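You operate a simulated robot arm through the tools that you are given. There is no shell and no other tool.

The job below is to be done with a simulated robot arm. You get a single attempt, and the scene is never put back.

## Task
Tint the can under the spouts as the order card says, then pull the tray out.
Fine: drip nothing, shut the valve.
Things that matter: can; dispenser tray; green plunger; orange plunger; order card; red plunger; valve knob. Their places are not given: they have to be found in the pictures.

Only the result counts: the job must be done as asked and must still hold three seconds after the hand-in. Knocking over, shifting, dropping, spilling or breaking anything else fails it.

## Robot
A 6-joint arm with a two-finger parallel gripper, fixed in place. Base frame: the origin is on the floor under the middle of its stand, x ahead of it, y to its left, z up. Lengths are in cm, angles in rad, forces in N, time in s.
With the tool pointing down near the work surface it reaches from about 24 to 64 cm from the base axis. Its first joint turns from -1.152 to 1.152 rad. Payload 2.7 kg.
Tool frame: the origin (TCP) lies between the finger pads and is the grasp point; the fingertips stand 2.3 cm ahead of it; z points along the fingers, y is the line along which they close. The gripper opens to 9.4 cm. The fingers are 3.8 cm wide and 1 cm thick; the gripper's body (5.4 by 9.6 cm) begins 3.9 cm behind the TCP.
Orientation is that of the tool frame in the base frame, as a unit quaternion [w, x, y, z]. With the fingers straight down and closing along the base's y, the tool's x points along the base's -x, its y along +y and its z along -z.

## Interface
- The arm moves only by the tool nudge_tool. Its argument "targets" is a list of rows, each a list of 3 entries, a list of its own where there are three numbers: the shift along the base's x, y, z in cm, then the turn, a rotation vector about the base's x, y, z in degrees, then the gripper command, from -1 (shut) to 1 (fully open), values between in proportion. In form: [[[dx, dy, dz], [wx, wy, wz], claw], ...]. A call has 1 to 20 rows; each row shifts and turns the commanded pose from where the row before left it. Rows are played at 5 a second. More than 5 cm and 0.15 rad between two rows, or a gripper value outside its range, and nothing of the call is played. A pose out of reach is approached as far as the arm can. The call stops where the force on the tool passes 40 N (or 10 N more than at its start, if that is more) or the arm is blocked; 0.2 s more then pass. Each finger travels about 4.5 cm/s and halts on what it meets, pressing with about 29 N; the grip force reading is that of the motor and also rises with nothing between the fingers. The clock runs only during rows and for 0.2 s after the last one: add rows that do not move to give the fingers time. The reply holds the time, the measured pose of the TCP, the force on the tool along the base axes, the opening and the grip force, in the units named above and with some noise, with the torque about the TCP (base axes, N m) and any sound that the robot's microphone picked up.
- Cameras (640 x 400 px; columns grow to the right, rows downward): "scene" is fixed at [9.46, -42.42, 139.72]; the picture's right is [0.66, -0.75, 0.00], its down [-0.39, -0.35, -0.85] and it looks along [0.64, 0.56, -0.52] (base axes); focal length 214 px, centre (320, 200). "wrist" rides on the gripper at [8.7, 1.6, -7.5] in the tool frame; the picture's right is [-0.18, 0.98, 0.00], its down [-0.58, -0.11, -0.81] and it looks along [-0.79, -0.15, 0.59] (tool axes); focal length 243 px, centre (320, 200).
- snapshot(camera): a new picture of that camera. The clock stands still meanwhile.
- pixel_to_xyz(camera, pixels): for up to 12 pixels [column, row] of the newest picture of that camera ("zoom" is the newest enlarged one), the place [x, y, z] in the base frame of the surface seen there, good to about 0.2 cm, but the place of the scene camera against the robot may be out by one fixed shift of up to 2.5 cm in any direction. The clock stands still meanwhile.
- inspect(camera, box): a new picture of the part [left, top, right, bottom] of that camera's present view, enlarged. The clock stands still meanwhile.
- job_done(): hands the job in; it is judged then, once.

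Open the gripper and draw the arm clear of the work before you hand the job in, unless the task says otherwise.

The tools are called after ">>>" as name(argument=value, ...) on one line, values as JSON. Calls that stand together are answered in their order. nudge_tool: Moves the arm, as the interface text tells. Its arguments: {"type":"object","properties":{"targets":{"type":"array","items":{"type":"array"}}},"required":["targets"]} The other tools are called the same way: snapshot (camera) takes a picture; pixel_to_xyz (camera, pixels) gives the place of the surface under pixels of a picture; inspect (camera, box) takes an enlarged picture of a part of a camera's view; job_done () hands the job in.

At the start:

```text
time: 0.0
eef_pos: [22.3, -27.99, 131.15]
ee_rot: [0.0, 0.0, 1.0, -0.001]
ft_force: [0.1, 1.3, -0.6]
torque: [0.01, -0.01, -0.01]
finger_gap: 9.37
finger_force: 0.1
```

scene: 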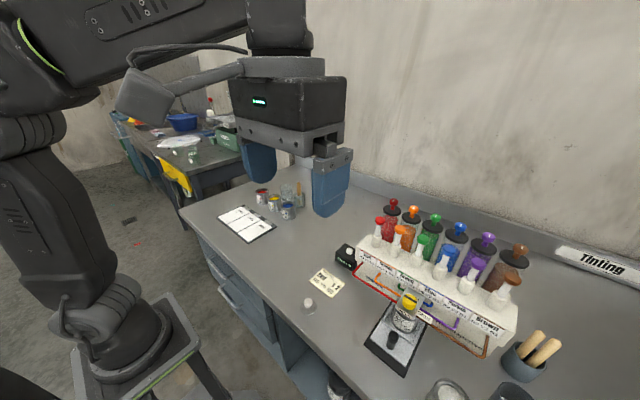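
wrist: 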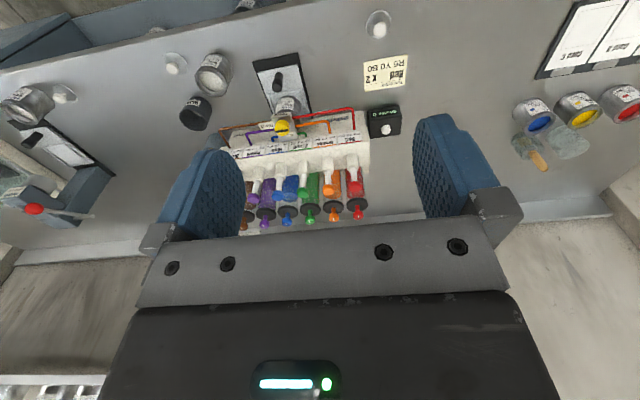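

The scene picture shows the dispenser with six plungers around (380-520, 200-330), an order card at (325, 282), and the tray at (400, 340). I enlarge these areas to read them.

>>> inspect(camera="scene", box=[300, 190, 540, 340])

>>> inspect(camera="scene", box=[290, 255, 370, 305])

>>> inspect(camera="wrist", box=[220, 40, 420, 165])

>>> inspect(camera="wrist", box=[350, 45, 420, 95])

```text
2.67 times, centred on (420, 265) of scene
```

zoom: 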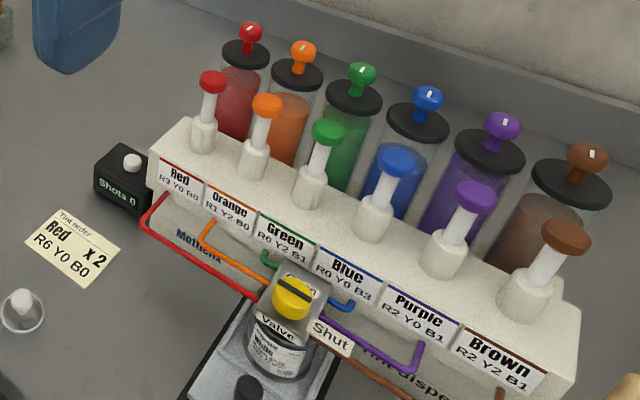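

```text
8.00 times, centred on (330, 280) of scene
```

zoom: 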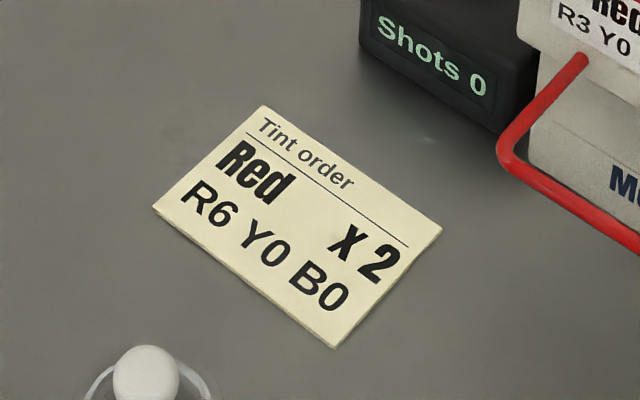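

```text
3.20 times, centred on (320, 102) of wrist
```

zoom: 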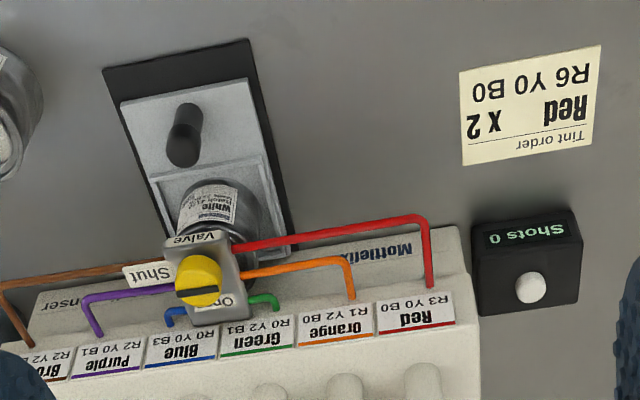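

```text
8.00 times, centred on (385, 70) of wrist
```

zoom: 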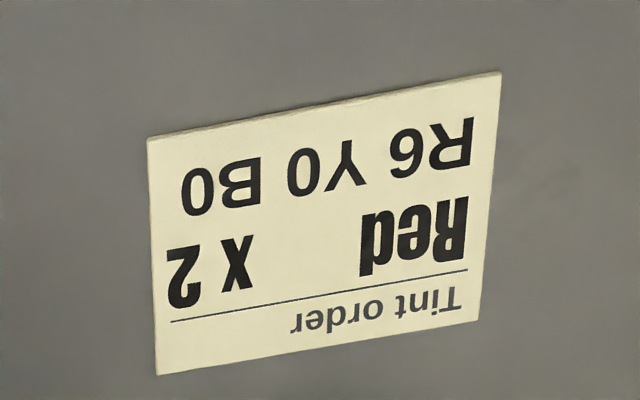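

The card reads "Red x2, R6 Y0 B0" and the Red label says R3 Y0 B0 per shot, so the order is two red shots. Next I look closely at the valve, the plungers and the tray, using the wrist camera.

>>> inspect(camera="wrist", box=[240, 90, 320, 140])

>>> inspect(camera="scene", box=[370, 275, 450, 325])

>>> inspect(camera="wrist", box=[220, 140, 400, 252])

>>> inspect(camera="scene", box=[350, 280, 450, 385])

```text
8.00 times, centred on (280, 115) of wrist
```

zoom: 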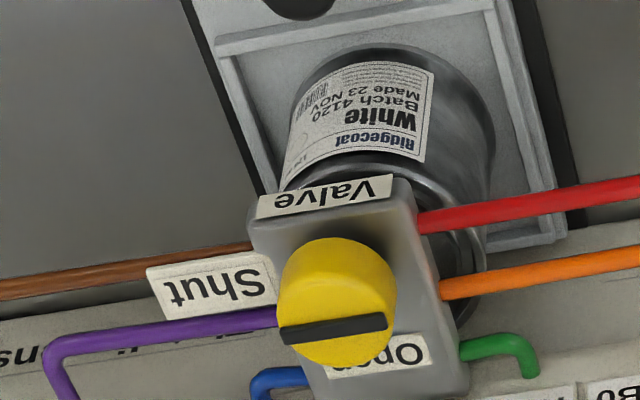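

```text
8.00 times, centred on (410, 300) of scene
```

zoom: 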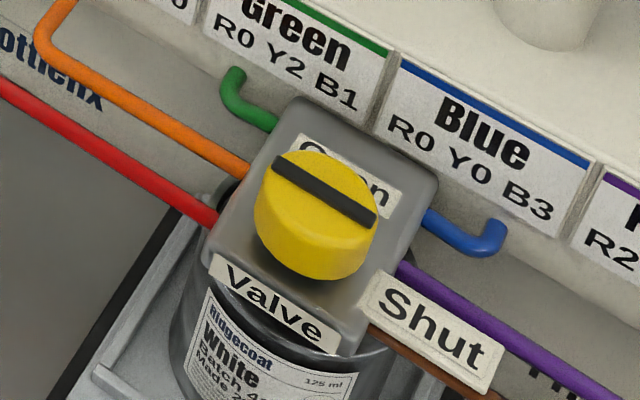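

```text
3.56 times, centred on (310, 196) of wrist
```

zoom: 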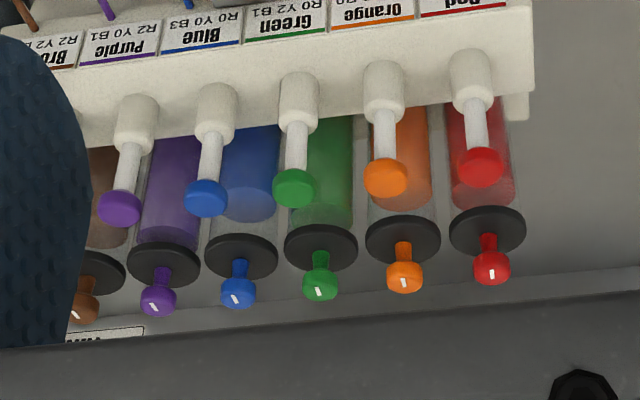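

```text
3.81 times, centred on (400, 332) of scene
```

zoom: 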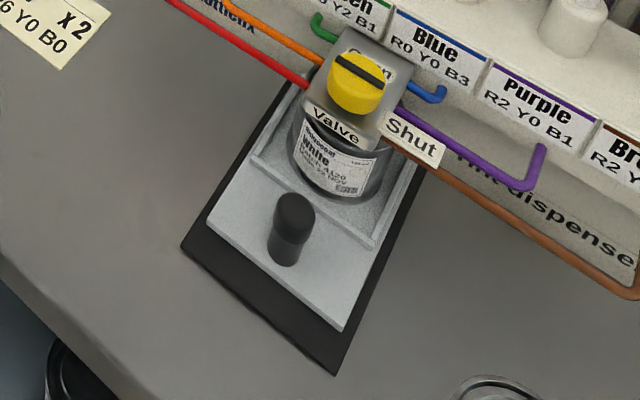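

The knob bar now lies along the Shut direction, with the Open label on its far side. I get base coordinates of the main points from the wrist and scene cameras.

>>> snapshot(camera="wrist")

>>> snapshot(camera="scene")

>>> pixel_to_xyz(camera="wrist", pixels=[[281, 130], [285, 112], [277, 80], [354, 187], [328, 190], [303, 194], [370, 65], [389, 129], [300, 92], [357, 215], [333, 216], [308, 218]])

>>> pixel_to_xyz(camera="scene", pixels=[[410, 297], [407, 320], [392, 338], [379, 221], [400, 230], [422, 240], [325, 283], [349, 251], [394, 202], [414, 209], [436, 217], [405, 375]])

```text
taken
```

wrist: 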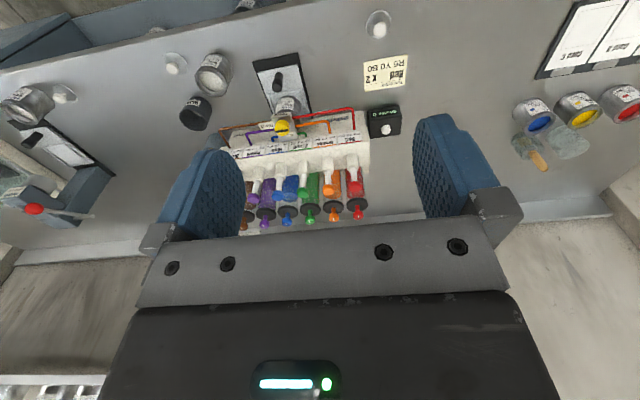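

```text
taken
```

scene: 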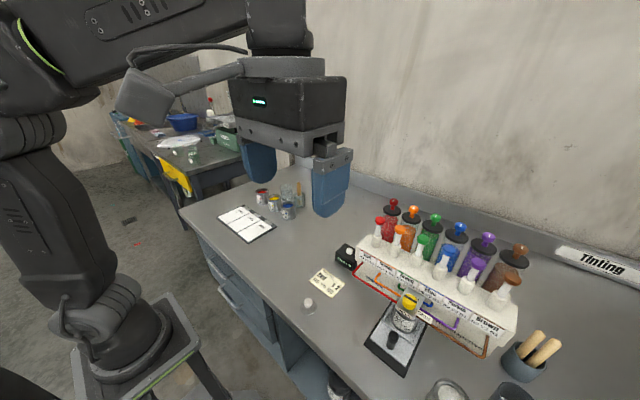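

```text
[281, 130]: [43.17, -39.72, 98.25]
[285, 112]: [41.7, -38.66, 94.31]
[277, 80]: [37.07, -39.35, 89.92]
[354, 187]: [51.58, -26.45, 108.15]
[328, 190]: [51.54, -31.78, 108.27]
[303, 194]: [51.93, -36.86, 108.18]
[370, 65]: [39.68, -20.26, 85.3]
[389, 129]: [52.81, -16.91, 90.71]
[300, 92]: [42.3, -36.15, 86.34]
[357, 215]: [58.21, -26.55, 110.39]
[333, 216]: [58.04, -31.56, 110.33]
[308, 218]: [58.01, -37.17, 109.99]
```

```text
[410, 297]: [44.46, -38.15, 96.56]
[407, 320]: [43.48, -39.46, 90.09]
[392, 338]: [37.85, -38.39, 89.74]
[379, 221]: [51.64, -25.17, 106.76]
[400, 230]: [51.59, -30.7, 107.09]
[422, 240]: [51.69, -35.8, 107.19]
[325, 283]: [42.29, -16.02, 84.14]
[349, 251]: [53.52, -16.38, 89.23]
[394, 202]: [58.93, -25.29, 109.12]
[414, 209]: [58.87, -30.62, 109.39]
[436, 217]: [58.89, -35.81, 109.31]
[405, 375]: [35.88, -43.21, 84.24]
```

The wrist camera puts the knob near (43.2, -39.7, 98.3), the red cap near (51.6, -26.4, 108.2) and the tray handle near (37, -39.4, 89.9), with the table at about 85. I move closer to the valve for a better picture.

>>> nudge_tool(targets=[[[0.8, -1.5, -3], [0, 0, 0], 1], [[0.8, -1.5, -3], [0, 0, 0], 1], [[0.8, -1.5, -3], [0, 0, 0], 1], [[0.8, -1.5, -3], [0, 0, 0], 1], [[0.8, -1.5, -3], [0, 0, 0], 1], [[0.8, -1.5, -3], [0, 0, 0], 1], [[0.8, -1, -2], [0, 0, 0], 1], [[0, 0, 0], [0, 0, 0], 1]])

>>> snapshot(camera="wrist")

```text
time: 1.8
eef_pos: [27.93, -38.0, 110.97]
ee_rot: [0.0, 0.0, 1.0, -0.002]
ft_force: [-0.2, 0.2, 0.1]
torque: [0.02, -0.03, 0.0]
finger_gap: 9.41
finger_force: 0.1
```

```text
taken
```

wrist: 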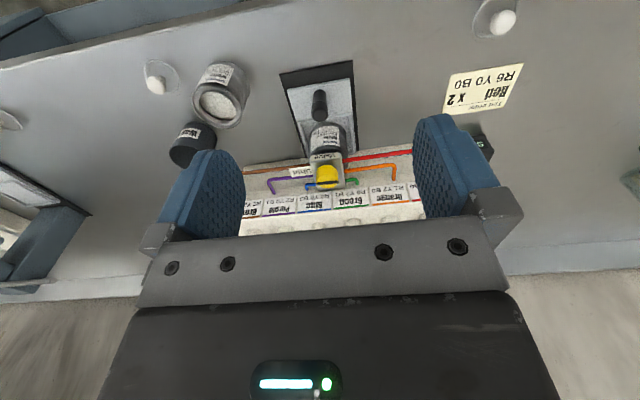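

The knob is at about (327, 177) between the fingers. I enlarge it and the tray to read off dimensions.

>>> inspect(camera="wrist", box=[280, 120, 376, 200])

>>> pixel_to_xyz(camera="zoom", pixels=[[240, 330], [320, 330], [395, 330], [320, 400], [320, 300], [220, 240], [400, 240], [420, 380], [300, 470]])

>>> inspect(camera="wrist", box=[270, 55, 390, 155])

```text
5.00 times, centred on (328, 160) of wrist
```

zoom: 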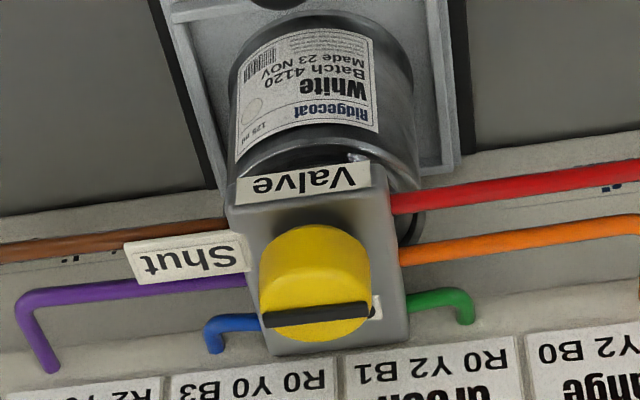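

```text
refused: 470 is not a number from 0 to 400
```

```text
4.00 times, centred on (330, 105) of wrist
```

zoom: 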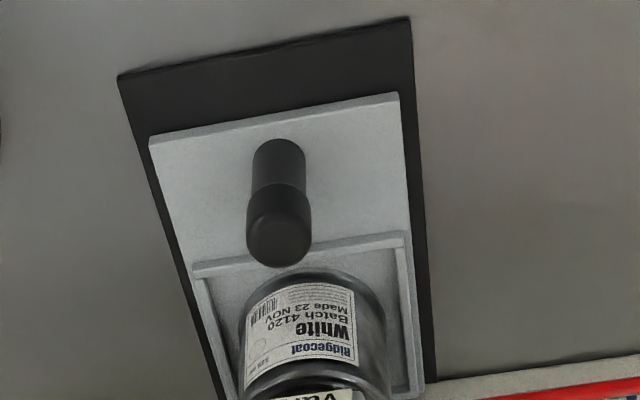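

The tray stands on a black base with an upright handle at about (320, 110) of the wrist picture. I read the tray points from the newest zoom and the knob points from the wrist picture.

>>> pixel_to_xyz(camera="zoom", pixels=[[280, 240], [280, 165], [280, 200], [155, 150], [395, 103], [122, 82], [408, 25], [430, 370], [250, 225], [308, 220], [200, 275], [400, 245]])

>>> pixel_to_xyz(camera="wrist", pixels=[[327, 184], [319, 184], [336, 182], [327, 180], [327, 186], [327, 171], [318, 172], [337, 172], [325, 159], [342, 182], [313, 172], [300, 172]])

>>> inspect(camera="wrist", box=[295, 150, 359, 190])

```text
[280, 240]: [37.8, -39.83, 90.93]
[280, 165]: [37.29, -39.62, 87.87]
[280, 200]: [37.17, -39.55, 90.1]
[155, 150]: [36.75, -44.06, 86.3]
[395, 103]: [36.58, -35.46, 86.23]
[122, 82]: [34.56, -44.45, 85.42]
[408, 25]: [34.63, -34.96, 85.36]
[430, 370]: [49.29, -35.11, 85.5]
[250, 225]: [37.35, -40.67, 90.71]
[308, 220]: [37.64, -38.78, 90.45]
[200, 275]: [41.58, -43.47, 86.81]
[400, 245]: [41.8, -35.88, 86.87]
```

```text
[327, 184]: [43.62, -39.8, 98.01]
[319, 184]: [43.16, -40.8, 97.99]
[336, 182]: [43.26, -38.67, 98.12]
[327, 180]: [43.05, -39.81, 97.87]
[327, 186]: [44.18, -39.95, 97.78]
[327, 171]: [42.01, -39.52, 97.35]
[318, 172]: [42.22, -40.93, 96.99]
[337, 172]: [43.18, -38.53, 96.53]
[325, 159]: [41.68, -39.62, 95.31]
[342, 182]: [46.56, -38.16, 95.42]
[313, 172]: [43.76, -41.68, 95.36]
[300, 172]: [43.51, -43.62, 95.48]
```

```text
10.00 times, centred on (327, 170) of wrist
```

zoom: 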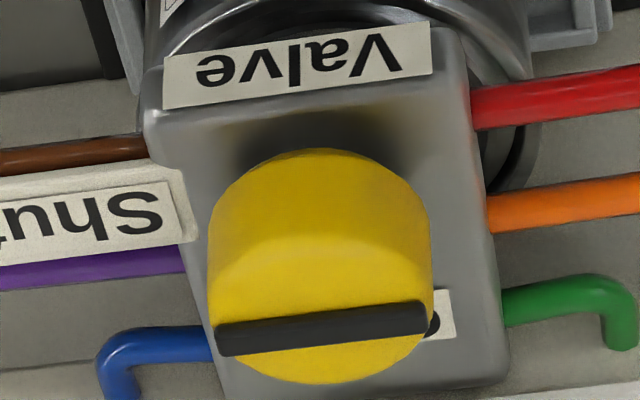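

The tray is square to the base axes, so the pull goes along -x. I read finer knob points from the 10x zoom.

>>> pixel_to_xyz(camera="zoom", pixels=[[230, 330], [410, 318], [320, 325], [320, 270], [325, 370], [218, 300], [425, 285], [320, 200], [215, 230], [425, 220], [200, 100], [440, 110]])

```text
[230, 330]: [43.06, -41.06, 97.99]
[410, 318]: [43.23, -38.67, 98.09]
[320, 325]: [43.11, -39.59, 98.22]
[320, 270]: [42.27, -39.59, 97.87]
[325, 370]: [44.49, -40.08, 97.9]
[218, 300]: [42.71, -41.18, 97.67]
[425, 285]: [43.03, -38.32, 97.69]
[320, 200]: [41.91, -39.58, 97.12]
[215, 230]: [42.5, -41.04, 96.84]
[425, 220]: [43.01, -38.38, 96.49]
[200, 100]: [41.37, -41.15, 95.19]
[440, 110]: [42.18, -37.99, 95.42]
```

The knob centre is about (43.2, -39.8), its radius about 1.45, its top at 98.1 and the valve block's top at 95.4. Before touching anything I rise and move over to view the red plunger and the counter closely.

>>> nudge_tool(targets=[[[0, 0, 3], [0, 0, 0], 1], [[0, 2, 3], [0, 0, 0], 1], [[2, 3, 0], [0, 0, 0], 1], [[2, 3, 0], [0, 0, 0], 1], [[2, 3, 0], [0, 0, 0], 1], [[2, 2, 0], [0, 0, 0], 1], [[0, 0, 0], [0, 0, 0], 1]])

>>> snapshot(camera="wrist")

>>> snapshot(camera="scene")

```text
time: 3.4
eef_pos: [35.88, -25.03, 117.0]
ee_rot: [0.0, 0.0, 1.0, -0.001]
ft_force: [0.2, 0.6, -0.1]
torque: [0.01, -0.01, 0.01]
finger_gap: 9.41
finger_force: 0.1
```

```text
taken
```

wrist: 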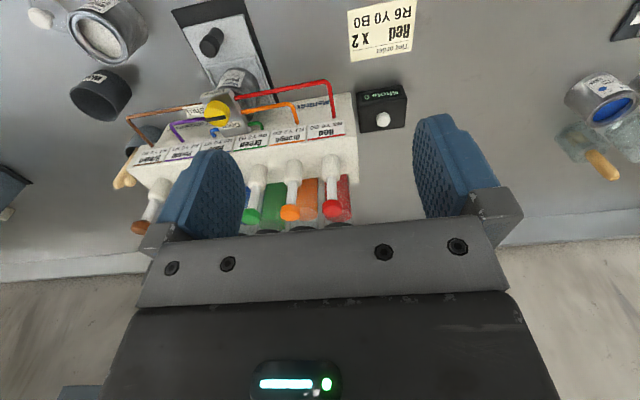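

```text
taken
```

scene: 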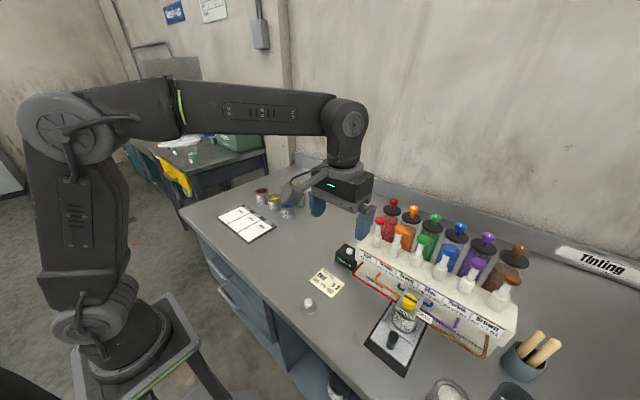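

The red cap is at about (332, 208) of the wrist picture. I enlarge it and measure the cap, rod and collar.

>>> inspect(camera="wrist", box=[292, 150, 372, 200])

>>> inspect(camera="wrist", box=[274, 172, 370, 232])

>>> pixel_to_xyz(camera="wrist", pixels=[[332, 208], [332, 203], [327, 208], [337, 206], [332, 212], [332, 190], [331, 170], [290, 212], [325, 180], [338, 180], [324, 133], [345, 185]])

```text
8.00 times, centred on (332, 175) of wrist
```

zoom: 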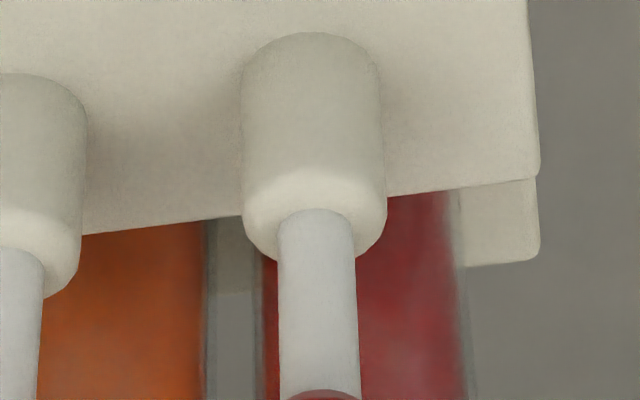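

```text
6.67 times, centred on (322, 202) of wrist
```

zoom: 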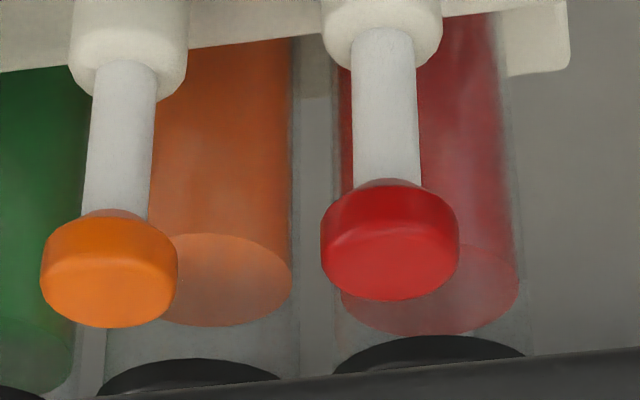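

```text
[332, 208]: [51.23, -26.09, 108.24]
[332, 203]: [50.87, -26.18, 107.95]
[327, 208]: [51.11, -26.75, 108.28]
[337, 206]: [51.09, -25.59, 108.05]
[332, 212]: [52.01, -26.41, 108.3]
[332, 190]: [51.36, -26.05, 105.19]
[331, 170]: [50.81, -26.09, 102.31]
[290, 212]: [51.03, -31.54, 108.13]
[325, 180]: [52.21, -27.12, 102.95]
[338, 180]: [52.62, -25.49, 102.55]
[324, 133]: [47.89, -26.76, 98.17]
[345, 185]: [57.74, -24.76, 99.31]
```

The red plunger stands upright with its centre at about (52.0, -26.3) and its flat top at 108.3. Next I check the shelf face behind the valve, around (228, 142), for gripper clearance while turning the knob.

>>> pixel_to_xyz(camera="wrist", pixels=[[228, 138], [228, 142], [228, 147], [228, 152], [240, 128], [235, 132], [210, 146], [300, 133], [300, 140], [300, 150], [300, 122], [257, 142]])

>>> inspect(camera="wrist", box=[160, 80, 288, 160])

```text
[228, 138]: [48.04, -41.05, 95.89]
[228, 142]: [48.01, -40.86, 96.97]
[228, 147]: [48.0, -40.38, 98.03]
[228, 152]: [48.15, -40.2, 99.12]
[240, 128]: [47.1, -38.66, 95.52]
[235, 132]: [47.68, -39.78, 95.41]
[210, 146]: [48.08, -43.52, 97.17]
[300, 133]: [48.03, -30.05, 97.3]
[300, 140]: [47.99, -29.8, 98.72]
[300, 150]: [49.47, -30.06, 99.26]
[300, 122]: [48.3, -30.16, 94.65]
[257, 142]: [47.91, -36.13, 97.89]
```

```text
5.00 times, centred on (224, 120) of wrist
```

zoom: 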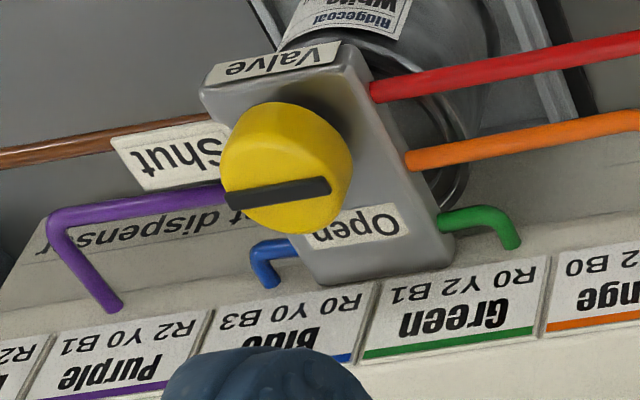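

The shelf face is at x = 48.0 with its top near 99.2, so a knob grip with a small opening clears it. I move above the knob at about (43.3, -39.75) with the gripper partly open, staying high.

>>> nudge_tool(targets=[[[1.48, -2.94, -1], [0, 0, 0], 0.1], [[1.48, -2.94, -1], [0, 0, 0], 0.1], [[1.48, -2.94, -2], [0, 0, 0], 0.1], [[1.48, -2.94, -2], [0, 0, 0], 0.1], [[1.48, -2.94, -2], [0, 0, 0], 0.1], [[0, 0, -3], [0, 0, 0], 0.1], [[0, 0, -3], [0, 0, 0], 0.1], [[0, 0, 0], [0, 0, 0], 0.1]])

>>> snapshot(camera="wrist")

>>> inspect(camera="scene", box=[340, 200, 500, 300])

```text
time: 5.2
eef_pos: [43.14, -39.76, 103.05]
ee_rot: [0.001, 0.001, 1.0, -0.001]
ft_force: [0.2, 0.0, -0.7]
torque: [0.0, 0.01, 0.03]
finger_gap: 5.13
finger_force: 0.1
```

```text
taken
```

wrist: 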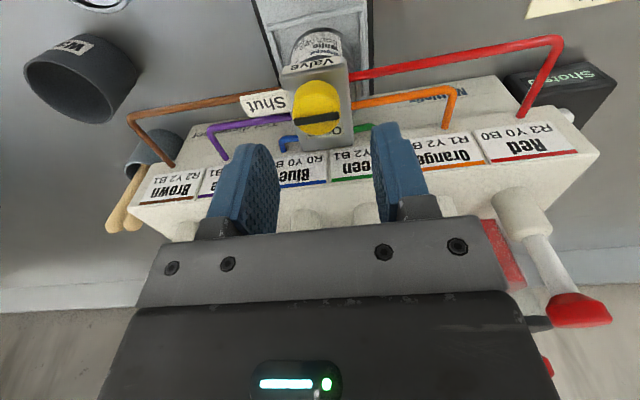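

```text
4.00 times, centred on (420, 250) of scene
```

zoom: 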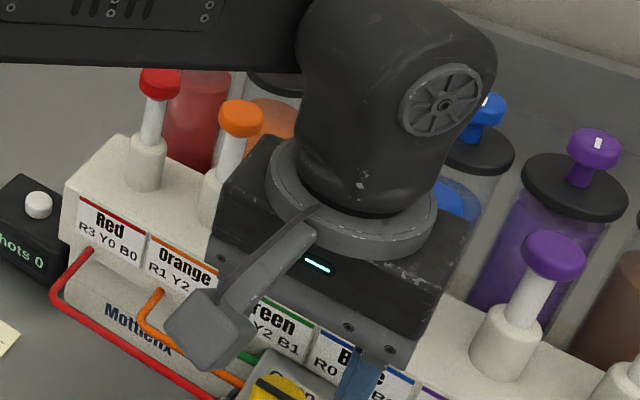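

The knob is at about (318, 108), between the fingers in line with the approach. I measure it once more from this near view.

>>> inspect(camera="wrist", box=[270, 75, 366, 135])

>>> pixel_to_xyz(camera="zoom", pixels=[[140, 220], [445, 200], [300, 225], [300, 160], [300, 330], [300, 100], [150, 170], [440, 160], [100, 60], [300, 350], [40, 160], [460, 330]])

```text
6.67 times, centred on (318, 105) of wrist
```

zoom: 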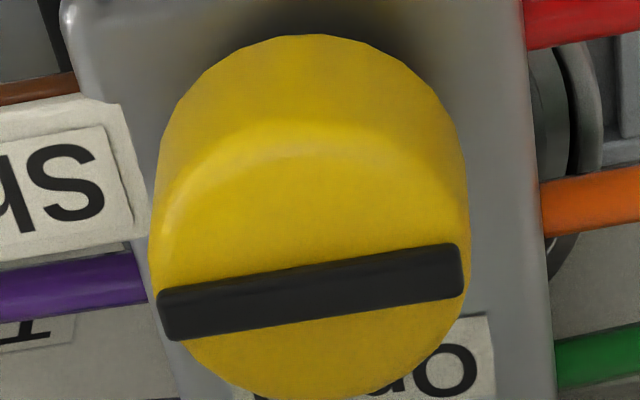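

```text
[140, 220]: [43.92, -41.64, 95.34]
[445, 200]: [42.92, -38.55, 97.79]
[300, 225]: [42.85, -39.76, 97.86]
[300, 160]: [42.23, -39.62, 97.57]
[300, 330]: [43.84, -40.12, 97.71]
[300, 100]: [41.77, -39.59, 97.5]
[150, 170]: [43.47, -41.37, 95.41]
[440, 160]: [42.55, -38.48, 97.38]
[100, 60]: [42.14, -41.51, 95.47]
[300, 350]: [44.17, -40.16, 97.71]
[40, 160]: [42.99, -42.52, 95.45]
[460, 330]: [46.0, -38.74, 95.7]
```

The knob's centre reads (43.3, -39.8), with its top at 97.8 and the block and label at 95.45. I descend so that the fingertips stop about 0.5 cm above the block, still open.

>>> nudge_tool(targets=[[[0.1, 0, -1.5], [0, 0, 0], 0.1], [[0, 0, -1.5], [0, 0, 0], 0.1], [[0, 0, -1.0], [0, 0, 0], 0.1], [[0, 0, -0.7], [0, 0, 0], 0.1], [[0, 0, 0], [0, 0, 0], 0.1]])

>>> snapshot(camera="wrist")

```text
time: 6.4
eef_pos: [43.34, -39.67, 98.36]
ee_rot: [0.001, 0.0, 1.0, -0.001]
ft_force: [-0.2, 0.4, 0.0]
torque: [0.01, 0.02, -0.01]
finger_gap: 5.17
finger_force: 0.0
```

```text
taken
```

wrist: 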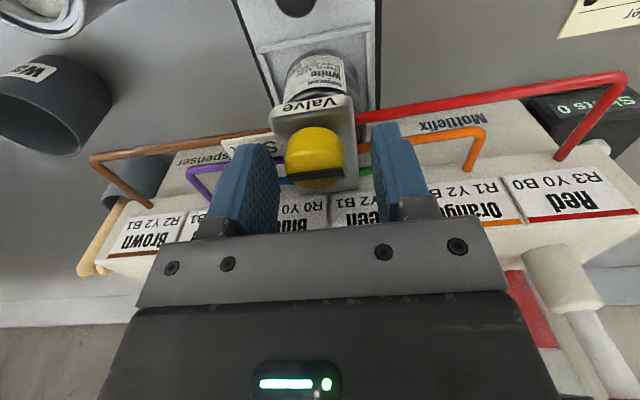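

The fingers straddle the knob, seen at (315, 155), without contact. I close on it.

>>> nudge_tool(targets=[[[0, 0, 0], [0, 0, 0], -0.2], [[0, 0, 0], [0, 0, 0], -1], [[0, 0, 0], [0, 0, 0], -1], [[0, 0, 0], [0, 0, 0], -1]])

```text
time: 7.4
eef_pos: [43.51, -39.99, 98.51]
ee_rot: [0.001, 0.001, 1.0, -0.004]
ft_force: [5.8, -26.2, -5.1]
torque: [0.01, -0.38, 0.1]
finger_gap: 2.97
finger_force: 45.1
```

The grip closed at 2.97 cm with a -26 N side force, and the tool was pulled to y = -39.99, so the knob sits about 0.3 cm further to -y than commanded. I shift the command to relieve that.

>>> nudge_tool(targets=[[[0, -0.15, 0], [0, 0, 0], -1], [[0, -0.15, 0], [0, 0, 0], -1], [[0, 0, 0], [0, 0, 0], -1]])

```text
time: 8.2
eef_pos: [43.41, -40.03, 98.38]
ee_rot: [0.0, -0.001, 1.0, 0.0]
ft_force: [-3.4, -5.8, 1.8]
torque: [-0.47, -0.68, 0.0]
finger_gap: 2.97
finger_force: 44.9
```

The side force fell to about 6 N. Now I begin to turn the knob counterclockwise seen from above, from Shut toward Open, with a first small part to check the resistance.

>>> nudge_tool(targets=[[[0, 0, 0], [0, 0, 5], -1], [[0, 0, 0], [0, 0, 5], -1], [[0, 0, 0], [0, 0, 5], -1], [[0, 0, 0], [0, 0, 0], -1]])

>>> inspect(camera="wrist", box=[256, 100, 384, 200])

```text
time: 9.2
eef_pos: [43.46, -39.94, 98.47]
ee_rot: [-0.001, -0.131, 0.991, 0.0]
ft_force: [-4.9, 6.2, 6.1]
torque: [-0.21, 0.35, 0.01]
finger_gap: 2.97
finger_force: 44.9
```

```text
4.00 times, centred on (320, 150) of wrist
```

zoom: 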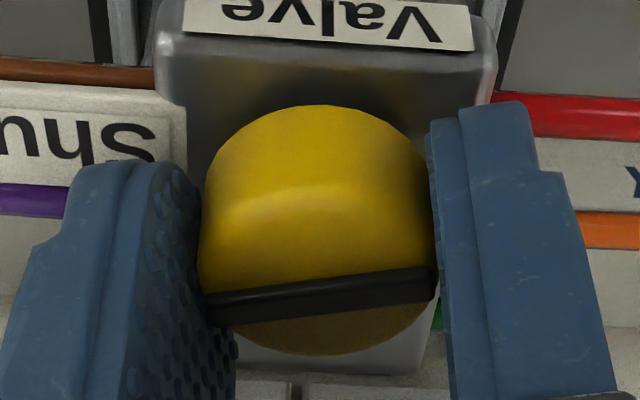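

The bar kept its angle relative to the fingers while the block's label turned in the picture, so the knob turns with the hand. I go on with the turn.

>>> nudge_tool(targets=[[[0, 0, 0], [0, 0, 7], -1], [[0, 0, 0], [0, 0, 7], -1], [[0, 0, 0], [0, 0, 7], -1], [[0, 0, 0], [0, 0, 7], -1], [[0, 0, 0], [0, 0, 7], -1], [[0, 0, 0], [0, 0, 7], -1], [[0, 0, 0], [0, 0, 0], -1]])

>>> inspect(camera="wrist", box=[256, 100, 384, 200])

```text
time: 10.8
eef_pos: [43.32, -39.92, 98.33]
ee_rot: [0.001, -0.478, 0.878, 0.002]
ft_force: [-8.9, 25.9, 11.7]
torque: [-0.33, 0.23, -0.02]
finger_gap: 2.94
finger_force: 45.0
```

```text
4.00 times, centred on (320, 150) of wrist
```

zoom: 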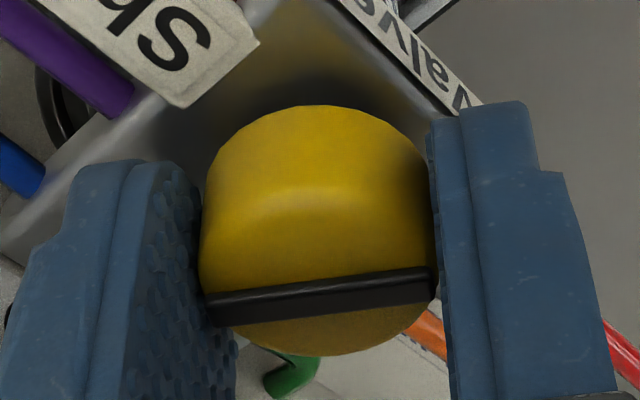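

The knob has turned 57° with the hand, but a +26 N y force has built up. I shift the command to relieve it and check before turning on.

>>> nudge_tool(targets=[[[-0.05, 0.15, 0.05], [0, 0, 0], -1], [[-0.05, 0.1, 0.05], [0, 0, 0], -1], [[0, 0, 0], [0, 0, 0], -1]])

```text
time: 11.6
eef_pos: [43.42, -39.96, 98.41]
ee_rot: [0.001, -0.477, 0.879, -0.002]
ft_force: [13.6, -5.3, -5.5]
torque: [0.99, -0.7, -0.01]
finger_gap: 2.95
finger_force: 44.8
```

The forces dropped to (14, -5, -5) N. I turn on by about 33° more to reach the Open position.

>>> nudge_tool(targets=[[[0.05, 0, 0], [0, 0, 7], -1], [[0.05, 0, 0], [0, 0, 7], -1], [[0.05, 0, 0], [0, 0, 7], -1], [[0, 0, 0], [0, 0, 7], -1], [[0, 0, 0], [0, 0, 5], -1], [[0, 0, 0], [0, 0, 0], -1]])

>>> snapshot(camera="wrist")

>>> inspect(camera="wrist", box=[256, 100, 384, 200])

>>> inspect(camera="scene", box=[340, 200, 500, 340])

```text
time: 13.0
eef_pos: [43.25, -39.9, 98.42]
ee_rot: [0.0, 0.708, -0.707, -0.001]
ft_force: [-7.1, -8.5, -12.7]
torque: [-1.3, -0.12, -0.08]
finger_gap: 2.96
finger_force: 44.9
```

```text
taken
```

wrist: 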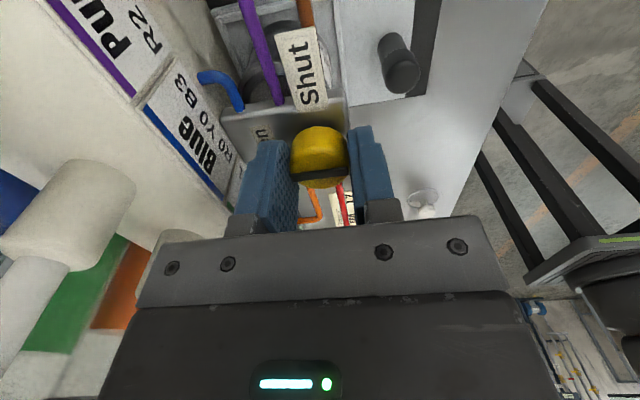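

```text
4.00 times, centred on (320, 150) of wrist
```

zoom: 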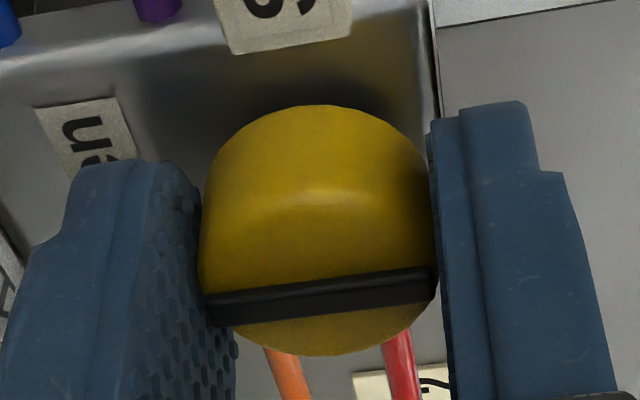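

```text
2.86 times, centred on (420, 270) of scene
```

zoom: 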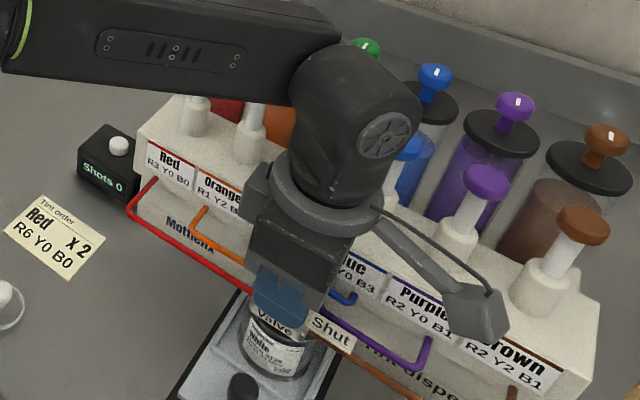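

The hand has turned a full 90° and the bar now points along x at the Open label. I release with a small opening, so as not to reach the shelf, and rise straight up.

>>> nudge_tool(targets=[[[0, 0, 0], [0, 0, 0], -0.1], [[0, 0, 0], [0, 0, 0], -0.1], [[0, 0, 0.5], [0, 0, 0], -0.1], [[0, 0, 1.5], [0, 0, 0], -0.1], [[0, 0, 2], [0, 0, 0], -0.1], [[0, 0, 3], [0, 0, 0], -0.1], [[0, 0, 3], [0, 0, 0], -0.1], [[0, 0, 0], [0, 0, 0], -0.1]])

>>> snapshot(camera="wrist")

>>> inspect(camera="scene", box=[340, 220, 480, 340])

```text
time: 14.8
eef_pos: [43.5, -39.9, 108.55]
ee_rot: [0.0, -0.707, 0.707, 0.0]
ft_force: [0.5, 0.1, 0.4]
torque: [-0.05, 0.0, 0.04]
finger_gap: 4.24
finger_force: 0.1
```

```text
taken
```

wrist: 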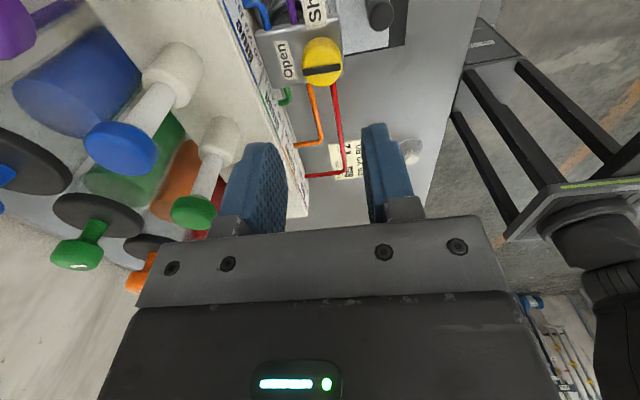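

```text
3.33 times, centred on (410, 280) of scene
```

zoom: 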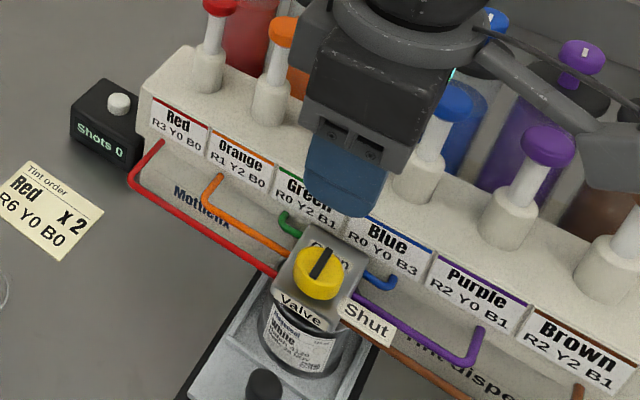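

The bar now points at Open and the counter still shows 0. I rise, turn the hand back to its first orientation, close the fingers and move to the side of the red plunger, staying at x = 43.5.

>>> nudge_tool(targets=[[[0, 0, 3.2], [0, 0, -8], -0.5], [[0, 0, 3.2], [0, 0, -8], -1], [[0, 1.51, 0], [0, 0, -8], -1], [[0, 1.51, 0], [0, 0, -8], -1], [[0, 1.51, 0], [0, 0, -8], -1], [[0, 1.51, 0], [0, 0, -8], -1], [[0, 1.51, 0], [0, 0, -8], -1], [[0, 1.51, 0], [0, 0, -8], -1], [[0, 1.51, 0], [0, 0, -8], -1], [[0, 1.51, 0], [0, 0, -8], -1], [[0, 1.52, 0], [0, 0, -8], -1], [[0, 0, 0], [0, 0, -2], -1], [[0, 0, 0], [0, 0, 0], -1]])

>>> snapshot(camera="wrist")

>>> inspect(camera="scene", box=[340, 180, 500, 340])

```text
time: 17.6
eef_pos: [43.15, -25.86, 114.5]
ee_rot: [-0.001, 0.001, 1.0, 0.0]
ft_force: [0.6, 0.0, -1.0]
torque: [0.01, 0.03, -0.02]
finger_gap: 0.0
finger_force: 28.7
out of reach, approached as far as the arm can: row 2
```

```text
taken
```

wrist: 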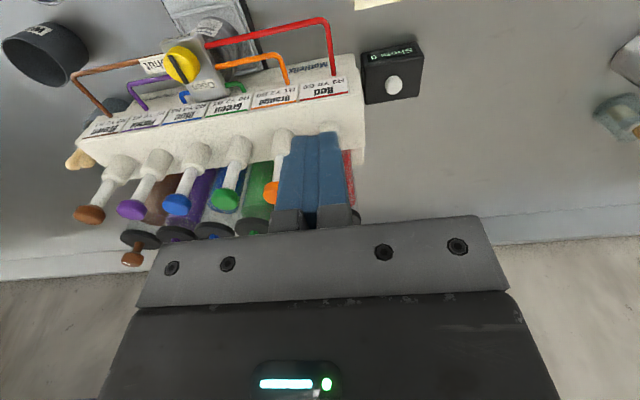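

```text
2.50 times, centred on (420, 260) of scene
```

zoom: 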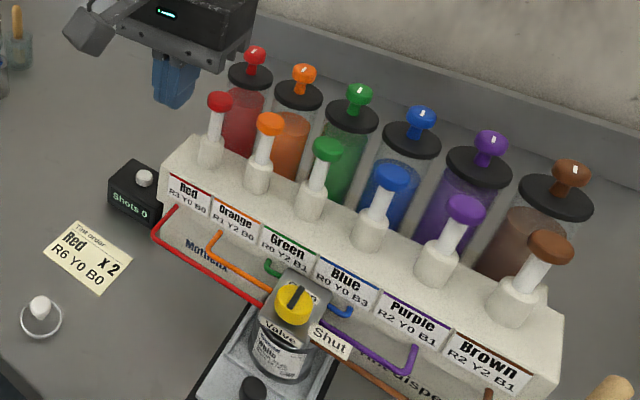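

The valve bar points at Open, the counter reads 0, and the closed fingers hang beside the red plunger. I lower slightly, since the full height was out of reach, and move over the cap at (52.0, -26.3) with about 2 cm clearance.

>>> nudge_tool(targets=[[[0, 0, -1], [0, 0, 0], -1], [[0, -0.2, -0.8], [0, 0, 0], -1], [[2.2, -0.1, 0], [0, 0, 0], -1], [[2.2, -0.1, 0], [0, 0, 0], -1], [[2.2, 0, 0], [0, 0, 0], -1], [[2.2, 0, 0], [0, 0, 0], -1], [[0, 0, 0], [0, 0, 0], -1]])

>>> snapshot(camera="wrist")

>>> inspect(camera="scene", box=[340, 180, 480, 280])

```text
time: 19.2
eef_pos: [51.87, -26.37, 113.0]
ee_rot: [0.0, 0.0, 1.0, -0.001]
ft_force: [-0.1, 0.9, 0.4]
torque: [0.03, 0.02, -0.01]
finger_gap: 0.01
finger_force: 29.2
```

```text
taken
```

wrist: 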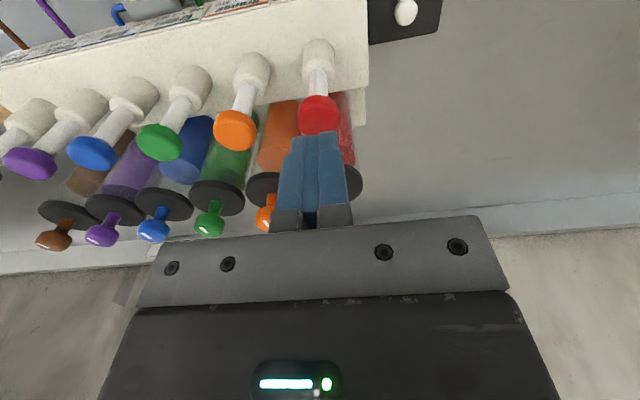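

```text
4.00 times, centred on (410, 230) of scene
```

zoom: 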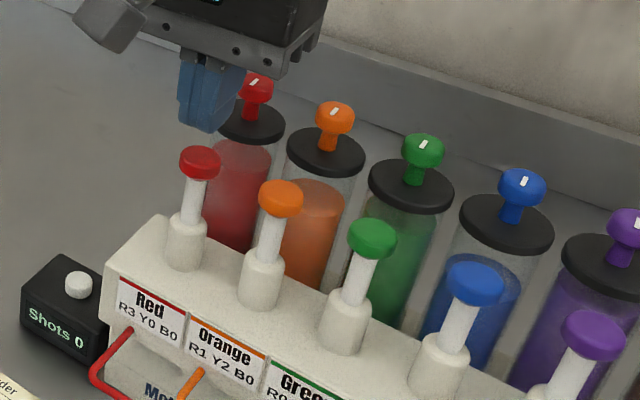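

The fingertips at (315, 140) are above the red cap at (318, 115). I measure the cap from this near view to line up exactly.

>>> pixel_to_xyz(camera="wrist", pixels=[[318, 108], [318, 115], [318, 122], [318, 128], [306, 118], [332, 116], [318, 90], [318, 60], [235, 130], [312, 140], [268, 215], [235, 145]])

>>> inspect(camera="wrist", box=[270, 90, 366, 150])

```text
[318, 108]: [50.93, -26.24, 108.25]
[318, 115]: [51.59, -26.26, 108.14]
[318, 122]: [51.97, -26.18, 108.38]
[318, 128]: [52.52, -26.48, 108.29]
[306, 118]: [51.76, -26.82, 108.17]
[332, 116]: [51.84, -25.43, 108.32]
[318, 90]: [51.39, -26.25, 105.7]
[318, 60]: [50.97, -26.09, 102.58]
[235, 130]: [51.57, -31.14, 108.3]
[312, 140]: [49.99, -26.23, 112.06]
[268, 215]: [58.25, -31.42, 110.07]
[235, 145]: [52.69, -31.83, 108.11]
```

```text
6.67 times, centred on (318, 120) of wrist
```

zoom: 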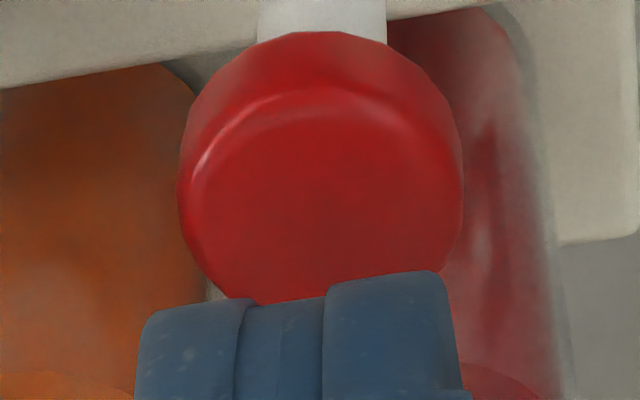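

The cap's centre is about (51.95, -26.2, 108.3). I shift +0.15 in y and lower until the tips are just over the cap.

>>> nudge_tool(targets=[[[0.05, 0.15, -1], [0, 0, 0], -1], [[0, 0, -0.9], [0, 0, 0], -1], [[0, 0, 0], [0, 0, 0], -1]])

```text
time: 20.0
eef_pos: [51.95, -26.31, 111.08]
ee_rot: [0.001, 0.0, 1.0, -0.001]
ft_force: [0.9, 0.2, -0.2]
torque: [-0.06, 0.01, -0.03]
finger_gap: 0.02
finger_force: 28.5
```

The tool is at z = 111.1, the tips about 0.5 cm above the cap, with no force. Now I press the red plunger down in small steps, watching the force.

>>> nudge_tool(targets=[[[0, 0, -0.3], [0, 0, 0], -1], [[0, 0, -0.3], [0, 0, 0], -1], [[0, 0, -0.3], [0, 0, 0], -1], [[0, 0, -0.3], [0, 0, 0], -1], [[0, 0, -0.3], [0, 0, 0], -1], [[0, 0, 0], [0, 0, 0], -1]])

>>> inspect(camera="scene", box=[320, 180, 440, 280])

```text
time: 21.4
eef_pos: [51.85, -26.3, 109.53]
ee_rot: [0.001, 0.0, 1.0, -0.001]
ft_force: [-0.4, -2.0, 3.2]
torque: [-0.08, 0.03, 0.03]
finger_gap: 0.01
finger_force: 29.0
```

```text
4.00 times, centred on (380, 230) of scene
```

zoom: 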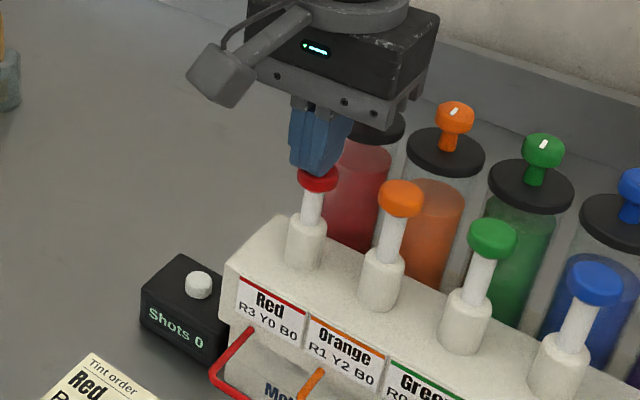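

The plunger is down about 1.1 cm against a soft 3 N and the counter still shows 0. I press on.

>>> nudge_tool(targets=[[[0, 0, -0.3], [0, 0, 0], -1], [[0, 0, -0.3], [0, 0, 0], -1], [[0, 0, -0.3], [0, 0, 0], -1], [[0, 0, -0.3], [0, 0, 0], -1], [[0, 0, 0], [0, 0, 0], -1]])

>>> inspect(camera="scene", box=[320, 180, 440, 280])

```text
time: 22.6
eef_pos: [51.95, -26.03, 108.45]
ee_rot: [0.003, 0.0, 1.0, -0.001]
ft_force: [-4.3, 5.0, 15.0]
torque: [0.12, 0.15, -0.06]
finger_gap: 0.0
finger_force: 28.9
```

```text
4.00 times, centred on (380, 230) of scene
```

zoom: 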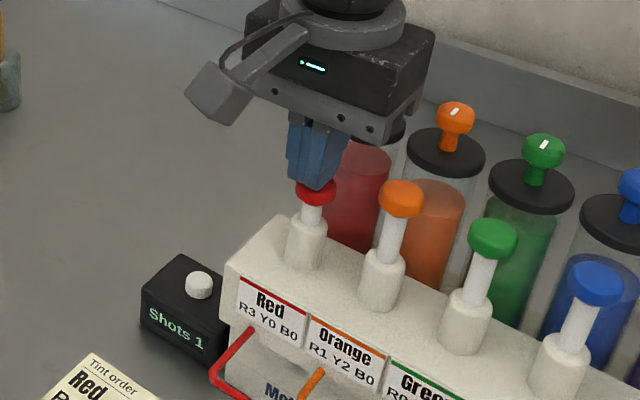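

The counter now reads "Shots 1", with a force of 15 N at about 2.2 cm of stroke. I rise so that the plunger can return fully and look again.

>>> nudge_tool(targets=[[[0, 0, 0], [0, 0, 0], -1], [[0, 0, 0.4], [0, 0, 0], -1], [[0, 0, 0.5], [0, 0, 0], -1], [[0, 0, 0.5], [0, 0, 0], -1], [[0, 0, 0.5], [0, 0, 0], -1], [[0, 0, 0.6], [0, 0, 0], -1], [[0, 0, 0.5], [0, 0, 0], -1], [[0, 0, 0], [0, 0, 0], -1], [[0, 0, 0], [0, 0, 0], -1], [[0, 0, 0], [0, 0, 0], -1]])

>>> inspect(camera="scene", box=[320, 180, 440, 280])

>>> inspect(camera="scene", box=[360, 270, 460, 350])

```text
time: 24.8
eef_pos: [52.03, -26.2, 111.27]
ee_rot: [0.0, 0.0, 1.0, -0.001]
ft_force: [0.5, 0.7, -0.5]
torque: [0.01, 0.04, 0.0]
finger_gap: 0.0
finger_force: 29.0
```

```text
4.00 times, centred on (380, 230) of scene
```

zoom: 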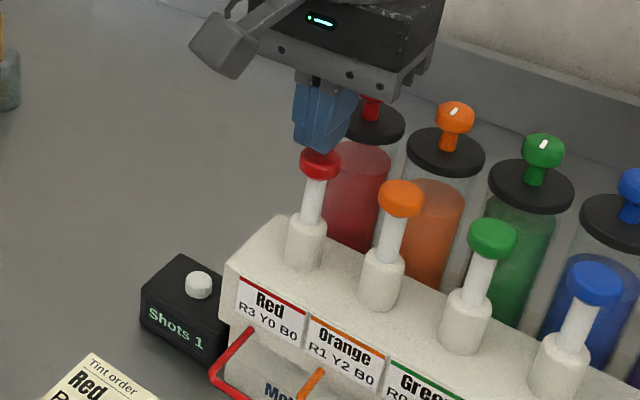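

```text
5.00 times, centred on (410, 310) of scene
```

zoom: 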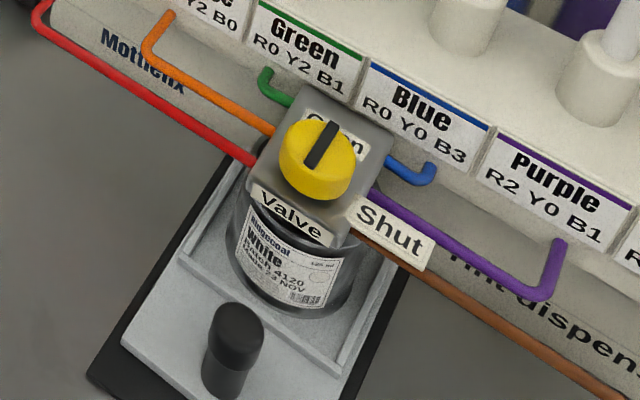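

The plunger is back at full height, the counter stays at 1 and no drip is seen. I make the second press with the same stroke as before.

>>> nudge_tool(targets=[[[0, 0, -0.3], [0, 0, 0], -1], [[0, 0, -0.3], [0, 0, 0], -1], [[0, 0, -0.3], [0, 0, 0], -1], [[0, 0, -0.3], [0, 0, 0], -1], [[0, 0, -0.3], [0, 0, 0], -1], [[0, 0, -0.3], [0, 0, 0], -1], [[0, 0, -0.3], [0, 0, 0], -1], [[0, 0, -0.3], [0, 0, 0], -1], [[0, 0, -0.3], [0, 0, 0], -1], [[0, 0, -0.2], [0, 0, 0], -1], [[0, 0, 0], [0, 0, 0], -1], [[0, 0, 0], [0, 0, 0], -1]])

>>> inspect(camera="scene", box=[320, 180, 440, 280])

```text
time: 27.4
eef_pos: [51.99, -26.23, 108.39]
ee_rot: [0.001, -0.001, 1.0, -0.002]
ft_force: [2.1, -3.4, 11.6]
torque: [-0.07, 0.01, 0.06]
finger_gap: 0.01
finger_force: 28.9
```

```text
4.00 times, centred on (380, 230) of scene
```

zoom: 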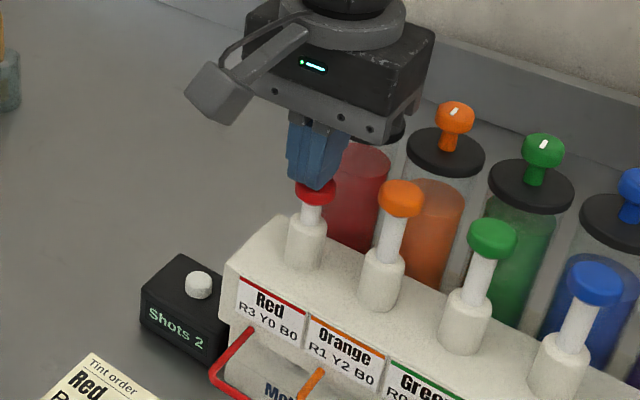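

The counter reads "Shots 2", as ordered. I rise off the plunger and draw back toward -x, clear of the caps.

>>> nudge_tool(targets=[[[0, 0, 0.5], [0, 0, 0], -1], [[0, 0, 0.5], [0, 0, 0], -1], [[0, 0, 0.6], [0, 0, 0], -1], [[0, 0, 0.8], [0, 0, 0], -1], [[0, 0, 1.0], [0, 0, 0], -1], [[0, 0, 0.8], [0, 0, 0], -1], [[-2.2, 0, 0], [0, 0, 0], -1], [[-2.2, 0, 0], [0, 0, 0], -1], [[-2.2, 0, 0], [0, 0, 0], -1], [[-2, 0, 0], [0, 0, 0], -1], [[0, 0, 0], [0, 0, 0], -1]])

>>> inspect(camera="scene", box=[320, 180, 480, 340])

```text
time: 29.8
eef_pos: [43.24, -26.29, 112.5]
ee_rot: [0.0, 0.0, 1.0, 0.0]
ft_force: [0.9, 0.5, 0.3]
torque: [0.0, 0.01, 0.0]
finger_gap: 0.0
finger_force: 29.2
```

```text
2.50 times, centred on (400, 260) of scene
```

zoom: 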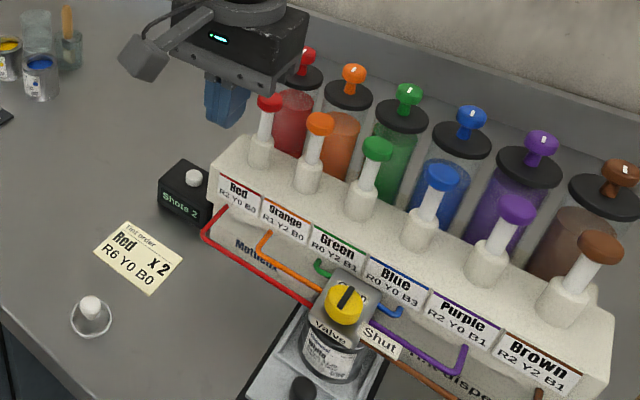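

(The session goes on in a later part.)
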